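You operate a simulated robot arm through the tools that you are given. There is no shell and no other tool. Be economical: measure what you need, move in short steps, check, and stop when the job is done.

The job below is to be done with a simulated robot arm. You get a single attempt, and the scene is never put back.

TASK
Put the carafe on the teal plate.

Only the result counts: the job must be done as asked and must still hold three seconds after the hand-in. Knocking over, shifting, dropping, spilling or breaking anything else fails it.

THE ROBOT
A 5-joint arm with a two-finger parallel gripper, fixed in place. Base frame: the origin is at the foot of the arm, x ahead of it, y to its left, z up; the work surface is at about z = 0. Units: mm, degrees, N and s.
With the tool pointing down near the work surface it reaches from about 260 to 680 mm from the base axis. Its first joint turns from -66.0 to 66.0 degrees. The tool tilts only in the upright plane through the base axis and itself; it spins freely about its own axis. Payload 2.9 kg.
The TCP is the grasp point between the finger pads, 30 mm short of the fingertips. In the tool frame z runs along the fingers and y along their closing line. Largest opening 110 mm; finger width 20, thickness 10; the body of the gripper, 48 by 112 mm, starts 55 mm behind the TCP.
Orientation is told as [roll, pitch, yaw] about the base's x, y, z axes, in that order, counted from this pose: with the fingers straight down and closing along the base's y, the tool's x points along the base's -x, its y along +y and its z along -z.

THE INTERFACE
- The arm moves only by the tool jog_arm. Its argument "steps" is a list of rows, each an object of numbers (a shift or turn left out is 0, a gripper value left out holds the last): "ax", "ay", "az": the turn, a rotation vector about the tool's x, y, z in degrees; "x", "y", "z": the shift along the tool's x, y, z in mm; "claw": the finger opening in mm, from 0 to 110. In form: [{"ax": .., "ay": .., "az": .., "x": .., "y": .., "z": .., "claw": ..}, ...]. A call has 1 to 12 rows; each row is the pose to reach, as a shift and turn from the pose commanded when the call began, along the tool's axes at that moment. Each row takes 0.2 s and may step no farther than 50 mm and 8.6 degrees from the row before; otherwise, or with a gripper value out of range, the whole call is refused. Where a pose cannot be reached the arm comes as near as it can. A force on the tool above 40 N (or 10 N above the force at the start of the call, whichever is more), or a blocked arm, ends the call early, and 0.2 s more pass. The fingers move at their own pace (about 108 mm/s each) and stop on an object; they squeeze with about 22 N. The grip force told is the motor's: it shows also when the fingers shut on nothing. Time passes only in rows, and 0.2 s behind the last, so rows that repeat a pose let the fingers close. It gives the time, the measured TCP pose, the force on the tool (base axes), the opening and the grip force at its end, in the units of the frame above (readings bear some noise), and new pictures: "show" is both (left out), scene, wrist or none.
- Cameras (640 x 400 px; columns grow to the right, rows downward): "scene" is fixed at [43.6, -463.8, 596.3]; the picture's right is [0.65, -0.76, 0.00], its down [-0.48, -0.41, -0.77] and it looks along [0.59, 0.50, -0.64] (base axes); focal length 361 px, centre (320, 200). "wrist" rides on the gripper at [72, 17, -103] in the tool frame; the picture's right is [-0.23, 0.97, 0.00], its down [-0.76, -0.18, -0.62] and it looks along [-0.61, -0.14, 0.78] (tool axes); focal length 222 px, centre (320, 200). There is no depth. A picture from a camera that has moved, and an enlarged one, comes with that camera's place and axes in the base frame and with its lens.
- inspect(camera, box): a new picture of the part [left, top, right, bottom] of that camera's present view, enlarged. The clock stands still meanwhile.
- job_done(): hands the job in; it is judged then, once.

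Work in short steps. Places have to be worked out from the pictures, the camera data and where the tool is seen: move nearer, look again, correct. Check each grasp and each placing, and mend what went wrong. You have 90 turns and 170 pictures in all, those below and enlarged ones among them. Open the gripper and draw the arm clear of the work before you hand the job in, unless the task says otherwise; then end with one line.

The tools are called after ">>>" as a command line: name --argument value ..., lists and objects as JSON in quotes. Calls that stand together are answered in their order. jog_arm: Moves the arm, as the interface text tells. Its arguments: {"type":"object","properties":{"steps":{"type":"array"},"show":{"type":"string","enum":["both","scene","wrist","none"]}},"required":["steps"]} The other tools are called the same way: inspect (camera, box) takes an enlarged picture of a part of a camera's view; job_done () hands the job in.

At the start:

```text
t: 0.0
ee_pos: [423.1, -43.9, 274.2]
tcp_rot: [0.0, 0.0, -0.1]
wrist_force: [0.7, -0.4, -0.1]
finger_gap: 110.1
grip_force: 0.1
```

scene: 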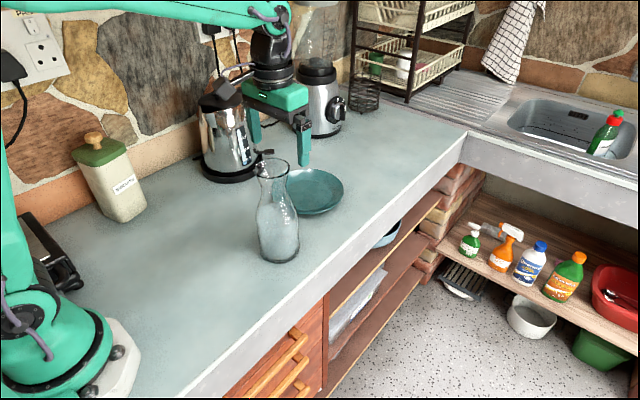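
wrist: 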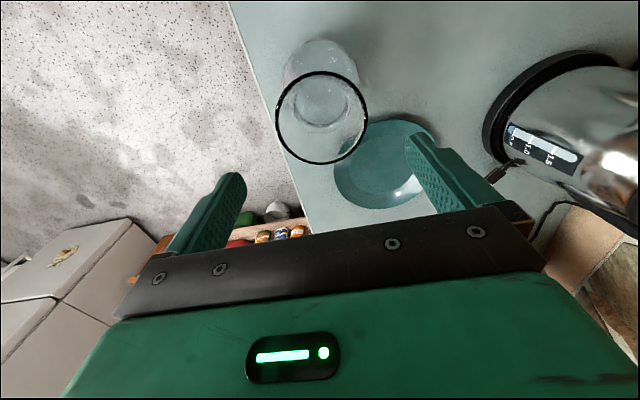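

The carafe seems to stand nearly below the gripper. I'll look at it enlarged in both views to measure it.

>>> inspect --camera "scene" --box '[220, 130, 380, 280]'

>>> inspect --camera "wrist" --box '[240, 10, 480, 220]'

```text
2.67 times, centred on (300, 205) of scene
camera zoom: at [43.6, -463.8, 596.3], right [0.65, -0.76, 0.0], down [-0.48, -0.41, -0.77], along [0.59, 0.5, -0.64], focal length 962 px, centre (373, 187)
```

zoom: 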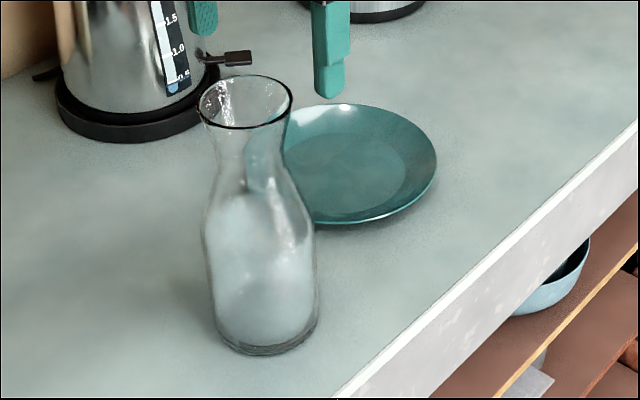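

```text
1.90 times, centred on (360, 115) of wrist
camera zoom: at [352.1, -28.1, 377.4], right [0.23, 0.97, 0.0], down [0.76, -0.18, 0.62], along [0.61, -0.14, -0.78], focal length 423 px, centre (244, 362)
```

zoom: 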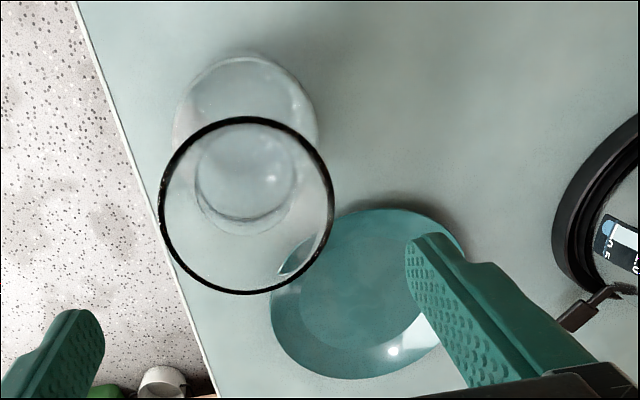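

Carafe: axis about (405,-40), height about 215, rim 65 wide, narrowest near z≈170. Plate centre is about (580,36). I centre over the carafe at the present height and check.

>>> jog_arm --steps '[{"x": 9, "y": 2}, {"x": 18, "y": 4}, {"x": 18, "y": 4}]'

```text
t: 0.8
ee_pos: [406.2, -41.3, 275.2]
tcp_rot: [0.0, 0.0, 0.0]
wrist_force: [-0.7, -0.7, -0.2]
finger_gap: 109.9
grip_force: 0.0
camera wrist: at [333.6, -24.2, 377.2], right [0.23, 0.97, 0.0], down [0.76, -0.18, 0.62], along [0.61, -0.14, -0.78], focal length 222 px, centre (320, 200)
```

scene: 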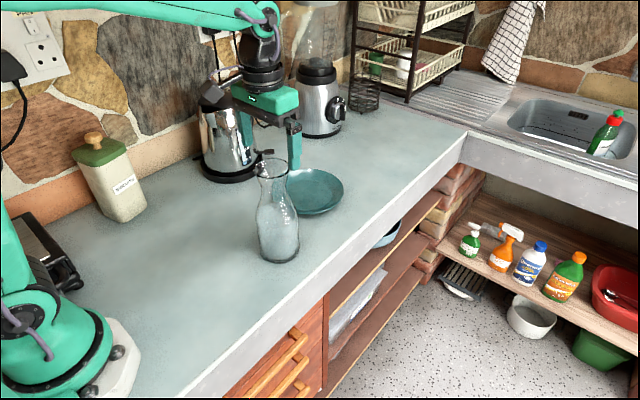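
wrist: 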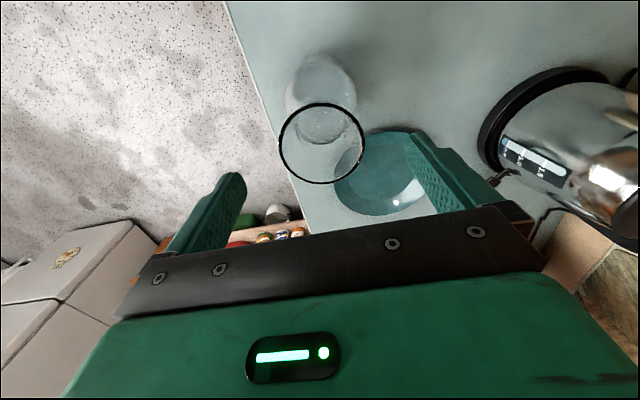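

Rim is at about (404,-39), top z 215–222. I descend in steps to TCP z≈180, so the palm stays above the rim.

>>> jog_arm --steps '[{"x": 1, "y": 2, "z": 15}, {"x": 1, "y": 2, "z": 30}, {"x": 1, "y": 2, "z": 45}, {"x": 1, "y": 2, "z": 60}, {"x": 1, "y": 2, "z": 60}]'

```text
t: 2.0
ee_pos: [405.0, -38.5, 214.3]
tcp_rot: [0.0, 0.0, 0.0]
wrist_force: [0.5, -0.6, -0.7]
finger_gap: 110.0
grip_force: 0.0
camera wrist: at [332.8, -22.5, 317.2], right [0.23, 0.97, 0.0], down [0.76, -0.18, 0.62], along [0.61, -0.14, -0.78], focal length 222 px, centre (320, 200)
```

scene: 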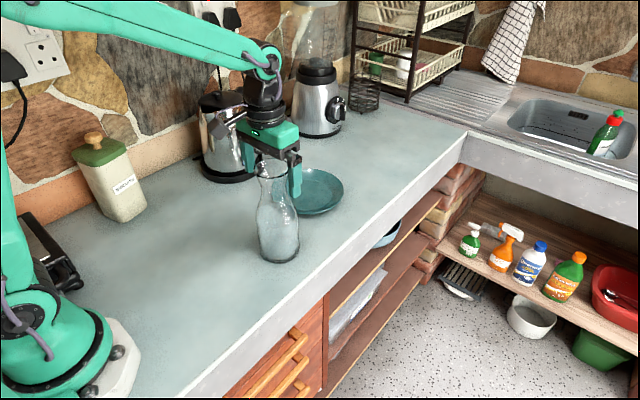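
wrist: 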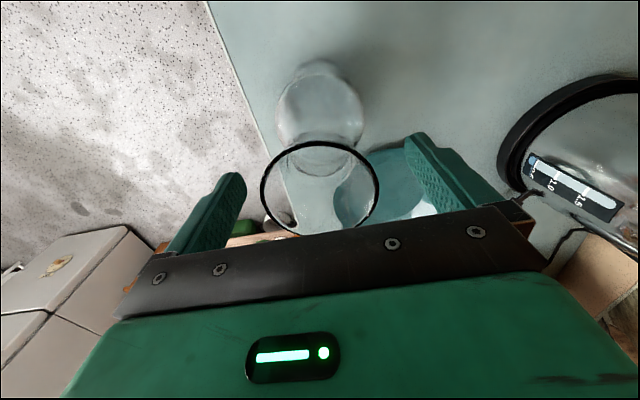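

Rim computes to (405,-39), z≈214; centred. Descend to z≈173.

>>> jog_arm --steps '[{"z": 14}, {"z": 28}, {"z": 41}, {"z": 41}]'

>>> inspect --camera "scene" --box '[220, 110, 360, 270]'

```text
t: 3.0
ee_pos: [404.6, -38.8, 173.3]
tcp_rot: [0.1, -0.1, 0.1]
wrist_force: [0.0, 0.4, 0.4]
finger_gap: 110.2
grip_force: 0.1
camera wrist: at [333.5, -22.5, 276.3], right [0.23, 0.97, 0.0], down [0.76, -0.18, 0.62], along [0.61, -0.14, -0.78], focal length 222 px, centre (320, 200)
```

scene: 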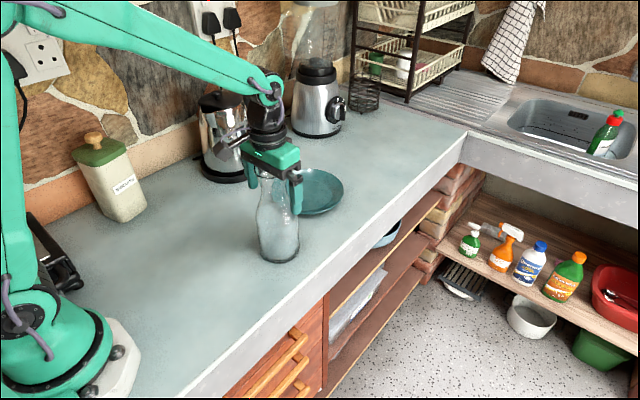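
wrist: 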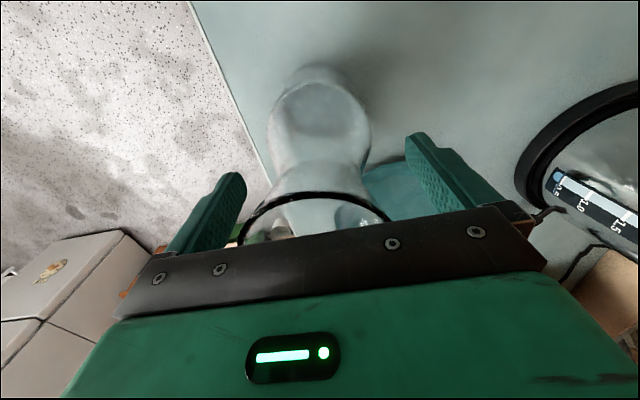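

```text
2.50 times, centred on (290, 190) of scene
camera zoom: at [43.6, -463.8, 596.3], right [0.65, -0.76, 0.0], down [-0.48, -0.41, -0.77], along [0.59, 0.5, -0.64], focal length 902 px, centre (395, 225)
```

zoom: 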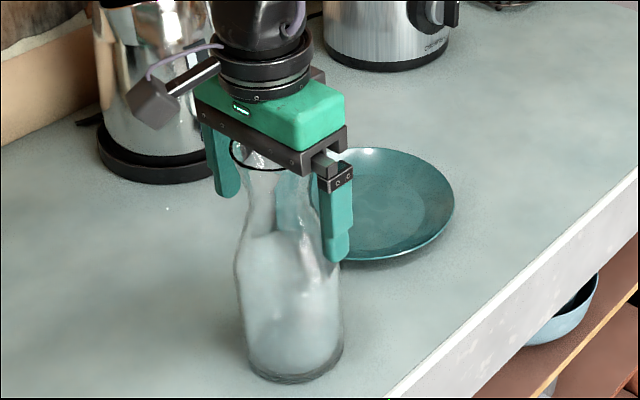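

The fingers straddle the neck with the palm clear of the rim. Close.

>>> jog_arm --steps '[{"claw": 80}, {"claw": 60}, {"claw": 40}, {"claw": 40}, {"claw": 40}]'

```text
t: 4.2
ee_pos: [404.9, -40.2, 174.2]
tcp_rot: [0.0, 0.0, 0.0]
wrist_force: [0.0, -2.2, 0.7]
finger_gap: 65.3
grip_force: 21.9
camera wrist: at [333.4, -22.6, 276.4], right [0.23, 0.97, 0.0], down [0.76, -0.18, 0.62], along [0.61, -0.14, -0.78], focal length 222 px, centre (320, 200)
```

scene: 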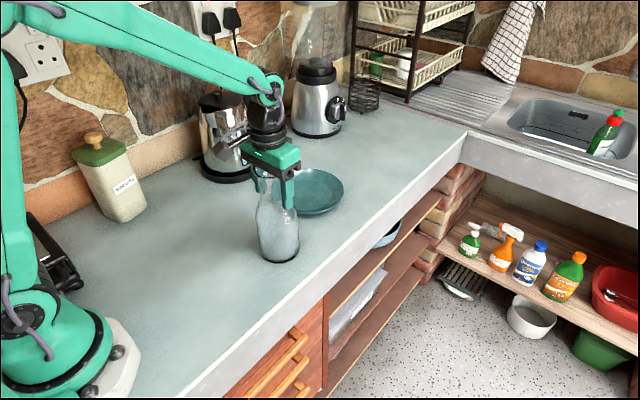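
wrist: 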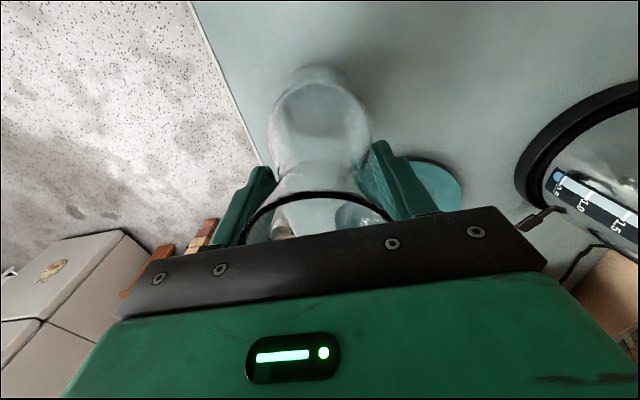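

Gripped at 65 mm. Lift slowly and check that it follows.

>>> jog_arm --steps '[{"z": -4}, {"z": -10}, {"z": -20}, {"z": -30}, {"z": -30}]'

>>> inspect --camera "scene" --box '[220, 110, 360, 270]'

```text
t: 5.4
ee_pos: [407.0, -39.4, 203.7]
tcp_rot: [0.0, 0.0, 0.1]
wrist_force: [0.1, -0.4, -10.2]
finger_gap: 65.2
grip_force: 22.1
camera wrist: at [333.6, -22.6, 306.3], right [0.23, 0.97, 0.0], down [0.76, -0.18, 0.62], along [0.61, -0.14, -0.78], focal length 222 px, centre (320, 200)
```

scene: 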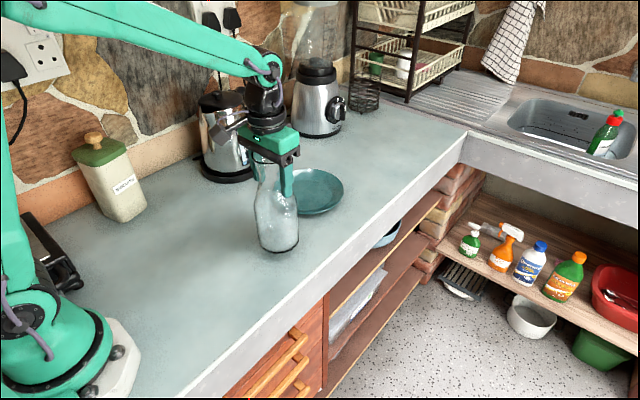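
wrist: 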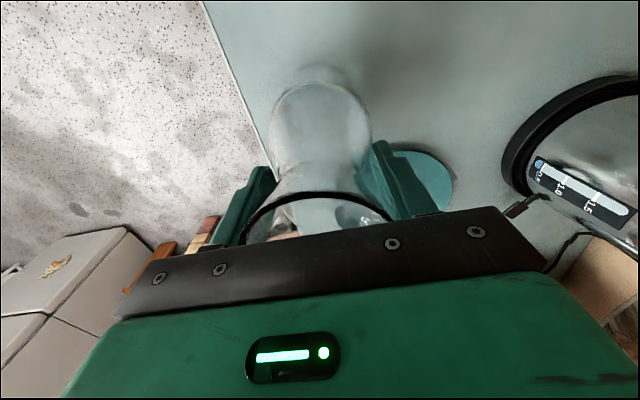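

```text
2.50 times, centred on (290, 190) of scene
camera zoom: at [43.7, -463.8, 596.3], right [0.65, -0.76, 0.0], down [-0.48, -0.41, -0.77], along [0.59, 0.5, -0.64], focal length 902 px, centre (395, 225)
```

zoom: 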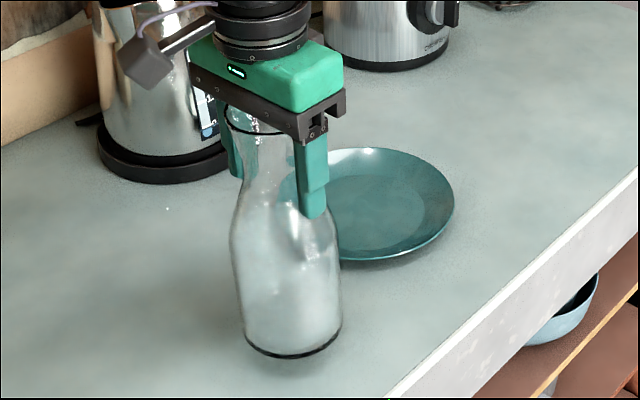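

Carafe is held (~1 kg) and upright. Lift 30 more, then move gently toward the plate.

>>> jog_arm --steps '[{"z": -10}, {"z": -20}, {"z": -30}, {"z": -30, "x": -6, "y": 2.6}, {"z": -30, "x": -16, "y": 7}, {"z": -30, "x": -28, "y": 12}, {"z": -30, "x": -40, "y": 17}, {"z": -30, "x": -52, "y": 22}, {"z": -30, "x": -64, "y": 27}, {"z": -30, "x": -74, "y": 31}, {"z": -30, "x": -80, "y": 34}, {"z": -30, "x": -80, "y": 34}]'

```text
t: 8.0
ee_pos: [485.2, -5.1, 232.9]
tcp_rot: [-0.1, 0.0, 0.1]
wrist_force: [-0.1, -0.6, -9.5]
finger_gap: 65.3
grip_force: 22.2
camera wrist: at [413.6, 11.6, 336.2], right [0.23, 0.97, 0.0], down [0.76, -0.18, 0.62], along [0.61, -0.14, -0.78], focal length 222 px, centre (320, 200)
```

scene: 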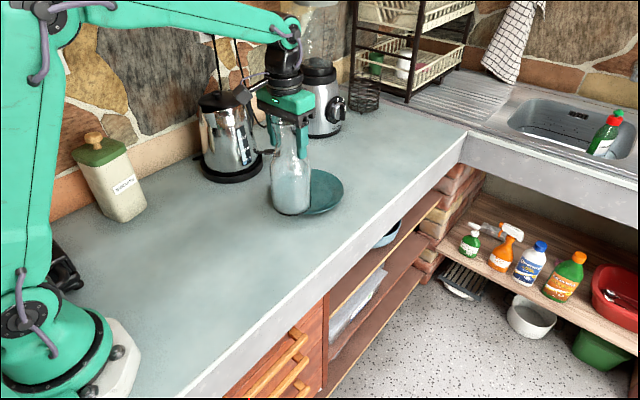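
wrist: 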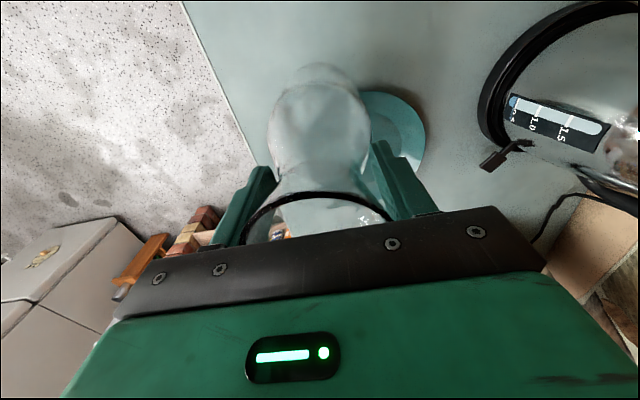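

Still held. The plate's rim points seen now put its centre near (582,40). Continue over it.

>>> jog_arm --steps '[{"x": -6, "y": 2.6}, {"x": -16, "y": 7}, {"x": -28, "y": 12}, {"x": -40, "y": 17}, {"x": -52, "y": 22}, {"x": -64, "y": 28}, {"x": -76, "y": 34}, {"x": -88, "y": 40}, {"x": -95, "y": 43}, {"x": -95, "y": 43}]'

>>> inspect --camera "scene" --box '[240, 90, 400, 240]'

```text
t: 10.2
ee_pos: [581.0, 38.5, 233.1]
tcp_rot: [0.0, 0.0, 0.0]
wrist_force: [-0.5, 0.5, -10.5]
finger_gap: 65.4
grip_force: 21.7
camera wrist: at [508.1, 55.0, 335.7], right [0.23, 0.97, 0.0], down [0.76, -0.18, 0.62], along [0.61, -0.14, -0.78], focal length 222 px, centre (320, 200)
```

scene: 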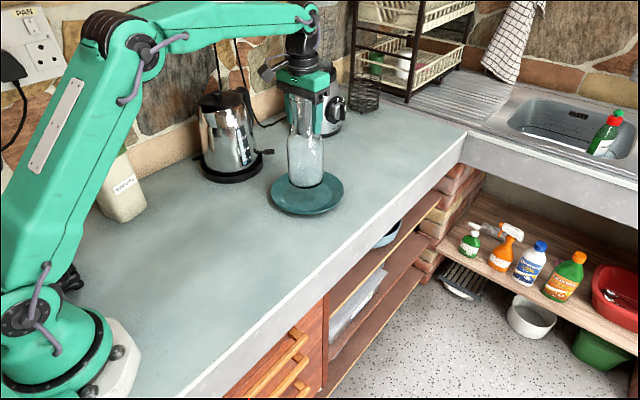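
wrist: 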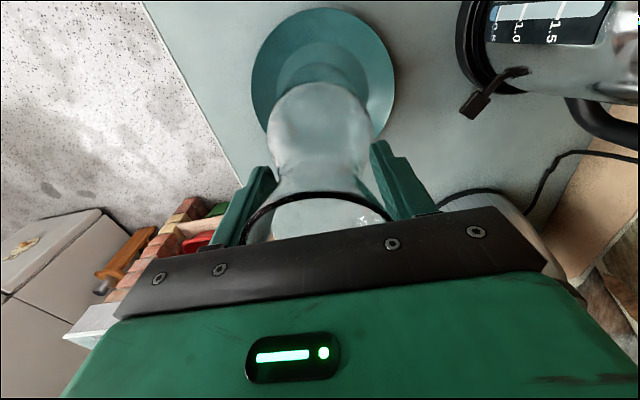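

```text
2.67 times, centred on (320, 165) of scene
camera zoom: at [43.7, -463.8, 596.3], right [0.65, -0.76, 0.0], down [-0.48, -0.41, -0.77], along [0.59, 0.5, -0.64], focal length 962 px, centre (320, 293)
```

zoom: 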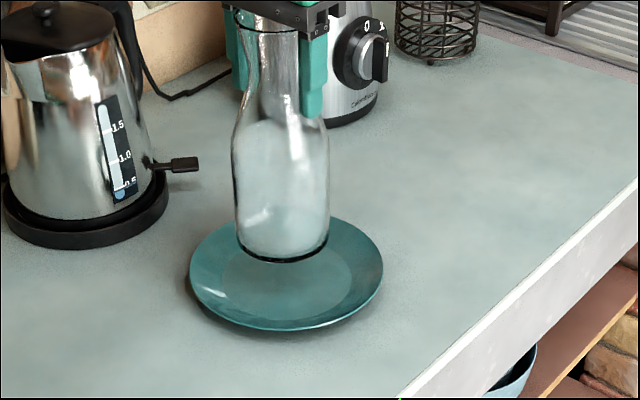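

The carafe is over the plate, with the plate's centre at about (580,40). Lower to just above, then watch the force.

>>> jog_arm --steps '[{"y": 2, "z": 8}, {"y": 2, "z": 16}, {"y": 2, "z": 24}, {"y": 2, "z": 32}, {"y": 2, "z": 38}, {"y": 2, "z": 38}]' --show "scene"

>>> inspect --camera "scene" --box '[260, 110, 360, 230]'

```text
t: 11.6
ee_pos: [579.6, 41.4, 194.4]
tcp_rot: [0.1, 0.0, 0.0]
wrist_force: [0.4, 0.4, -10.2]
finger_gap: 65.2
grip_force: 22.3
```

scene: 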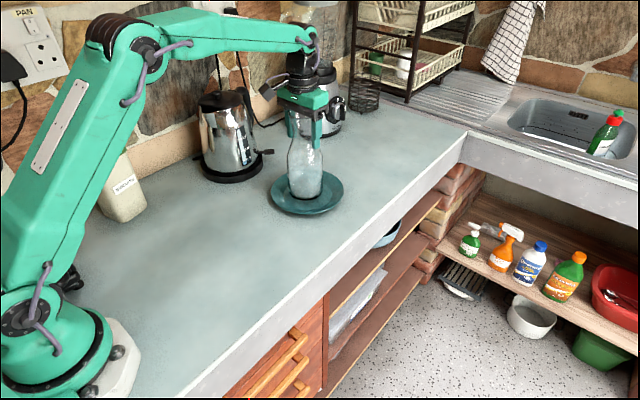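

```text
3.33 times, centred on (310, 170) of scene
camera zoom: at [43.7, -463.8, 596.3], right [0.65, -0.76, 0.0], down [-0.48, -0.41, -0.77], along [0.59, 0.5, -0.64], focal length 1202 px, centre (353, 300)
```

zoom: 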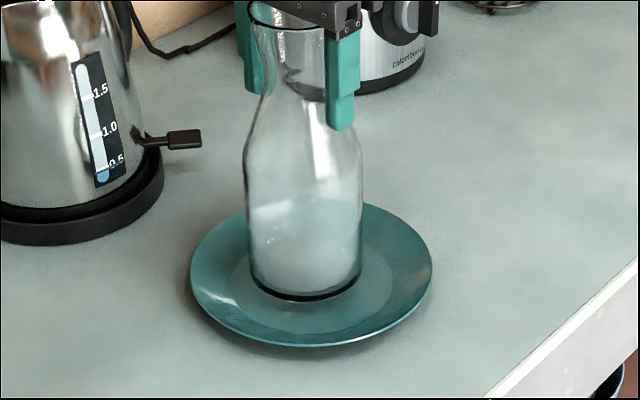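

Centred, with about 10–15 mm still to go. Lower gently.

>>> jog_arm --steps '[{"z": 2}, {"z": 4}, {"z": 6}, {"z": 8}, {"z": 8}]' --show "none"

```text
t: 12.8
ee_pos: [580.8, 40.9, 186.9]
tcp_rot: [0.0, 0.1, 0.0]
wrist_force: [-0.4, 0.9, -9.9]
finger_gap: 65.5
grip_force: 22.3
```

No contact yet; continue in small steps.

>>> jog_arm --steps '[{"z": 1}, {"z": 2}, {"z": 3}, {"z": 3}]' --show "none"

```text
t: 13.8
ee_pos: [580.4, 40.4, 182.8]
tcp_rot: [0.0, 0.0, 0.0]
wrist_force: [0.3, 0.5, -9.3]
finger_gap: 65.0
grip_force: 22.6
```

Still carrying the full weight; continue.

>>> jog_arm --steps '[{"z": 1}, {"z": 2}, {"z": 2}]' --show "none"

```text
t: 14.6
ee_pos: [581.0, 40.0, 182.4]
tcp_rot: [0.1, -0.1, 0.0]
wrist_force: [0.2, 0.2, -10.0]
finger_gap: 65.4
grip_force: 22.5
```

>>> jog_arm --steps '[{"z": 1}, {"z": 2}, {"z": 2}]' --show "scene"

>>> inspect --camera "scene" --box '[270, 160, 350, 220]'

```text
t: 15.4
ee_pos: [580.1, 40.8, 181.1]
tcp_rot: [0.1, 0.0, -0.1]
wrist_force: [-0.8, -0.5, -10.1]
finger_gap: 65.2
grip_force: 21.8
```

scene: 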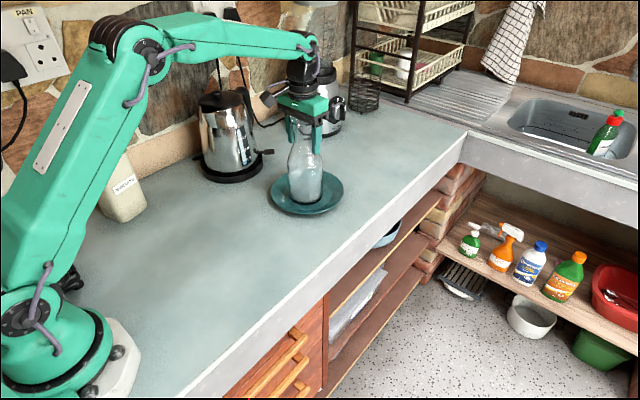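

```text
6.67 times, centred on (310, 190) of scene
camera zoom: at [43.7, -463.8, 596.3], right [0.65, -0.76, 0.0], down [-0.48, -0.41, -0.77], along [0.59, 0.5, -0.64], focal length 2404 px, centre (387, 267)
```

zoom: 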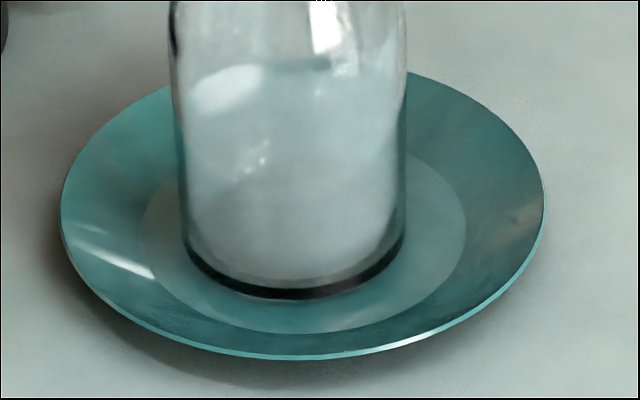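

Nearly down, well-centred in the well. Continue.

>>> jog_arm --steps '[{"z": 1}, {"z": 2}, {"z": 2}]' --show "none"

```text
t: 16.2
ee_pos: [580.5, 40.5, 179.1]
tcp_rot: [0.0, -0.1, -0.1]
wrist_force: [-1.6, -1.5, 0.5]
finger_gap: 65.4
grip_force: 22.0
```

The weight is now on the plate. Release gradually.

>>> jog_arm --steps '[{"claw": 68}, {"claw": 72}, {"claw": 80}, {"claw": 95}, {"claw": 110}, {"claw": 110}]'

>>> inspect --camera "scene" --box '[260, 80, 360, 220]'

```text
t: 17.6
ee_pos: [580.8, 40.6, 178.4]
tcp_rot: [0.0, -0.1, 0.0]
wrist_force: [0.2, 1.0, -0.8]
finger_gap: 110.2
grip_force: 0.0
camera wrist: at [508.1, 56.8, 281.3], right [0.23, 0.97, 0.0], down [0.76, -0.18, 0.62], along [0.61, -0.14, -0.78], focal length 222 px, centre (320, 200)
```

scene: 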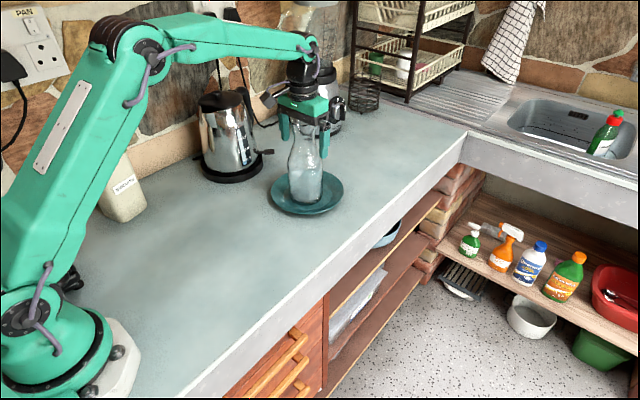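
wrist: 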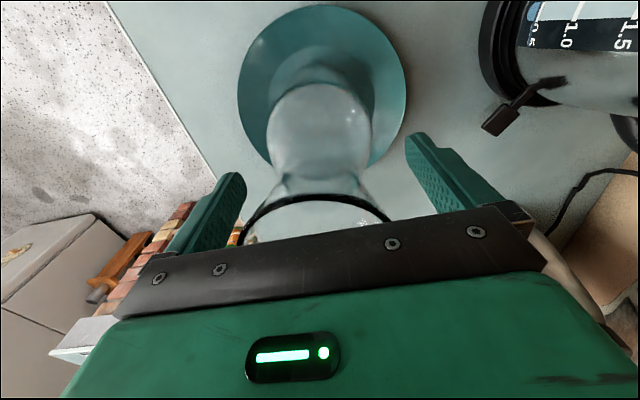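

```text
2.86 times, centred on (310, 150) of scene
camera zoom: at [43.6, -463.8, 596.3], right [0.65, -0.76, 0.0], down [-0.48, -0.41, -0.77], along [0.59, 0.5, -0.64], focal length 1030 px, centre (349, 343)
```

zoom: 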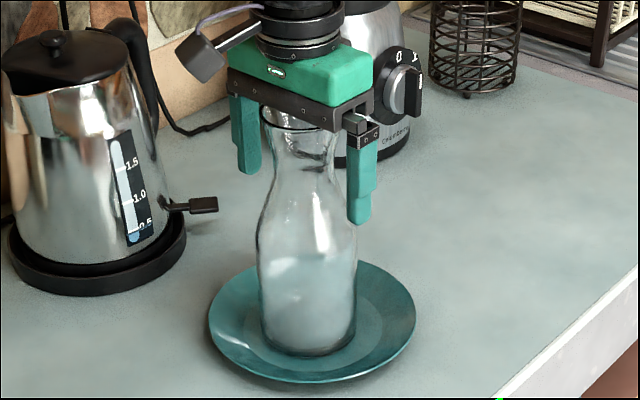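

The carafe stands upright, free, on the plate. Rise straight up, then draw back.

>>> jog_arm --steps '[{"z": -12}, {"z": -27}, {"z": -45}, {"z": -65}, {"z": -85}, {"z": -95}, {"z": -95, "x": 30}, {"z": -95, "x": 65}, {"z": -95, "x": 100}, {"z": -95, "x": 130}, {"z": -95, "x": 130}]'

>>> inspect --camera "scene" --box '[240, 90, 400, 240]'

```text
t: 20.0
ee_pos: [451.4, 40.3, 271.4]
tcp_rot: [0.1, 0.1, 0.0]
wrist_force: [0.2, -0.3, -0.6]
finger_gap: 109.9
grip_force: 0.1
camera wrist: at [378.4, 56.7, 375.1], right [0.23, 0.97, 0.0], down [0.76, -0.18, 0.62], along [0.61, -0.14, -0.78], focal length 222 px, centre (320, 200)
```

scene: 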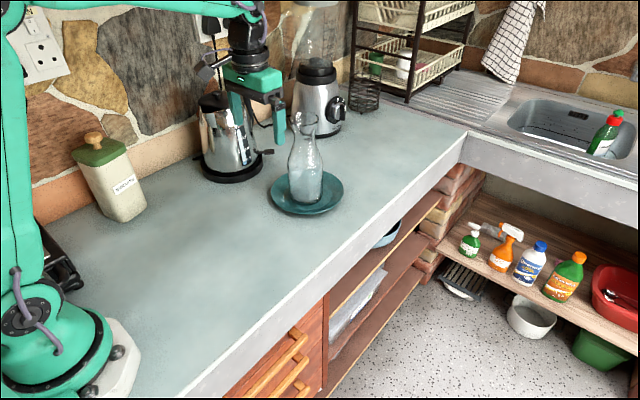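
wrist: 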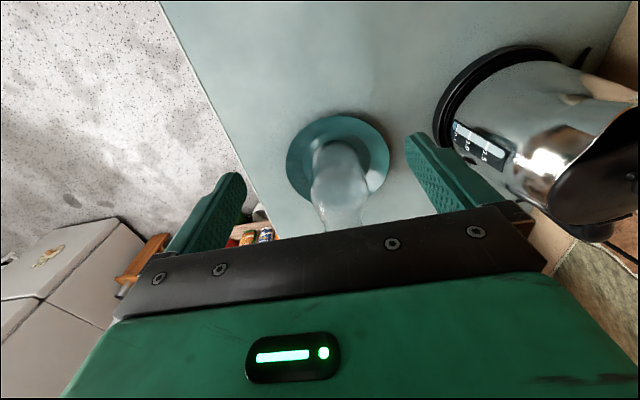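

```text
2.67 times, centred on (320, 165) of scene
camera zoom: at [43.6, -463.8, 596.3], right [0.65, -0.76, 0.0], down [-0.48, -0.41, -0.77], along [0.59, 0.5, -0.64], focal length 962 px, centre (320, 293)
```

zoom: 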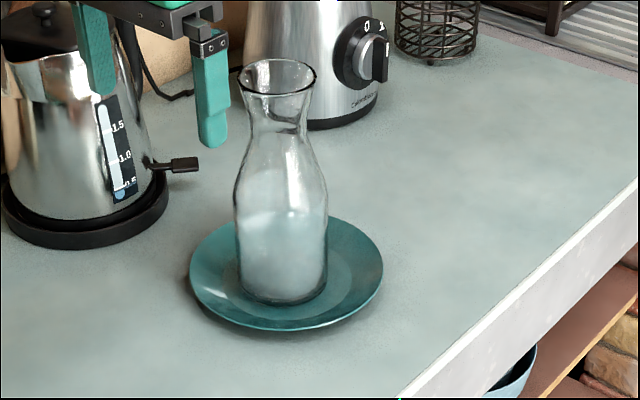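

The carafe stands on the plate, the plate has not moved, and the arm is clear. Hand in.

>>> job_done

```text
The job is handed in.
```

The carafe is standing upright in the middle of the teal plate, the gripper is open and the arm is drawn clear; nothing else was seen to move.
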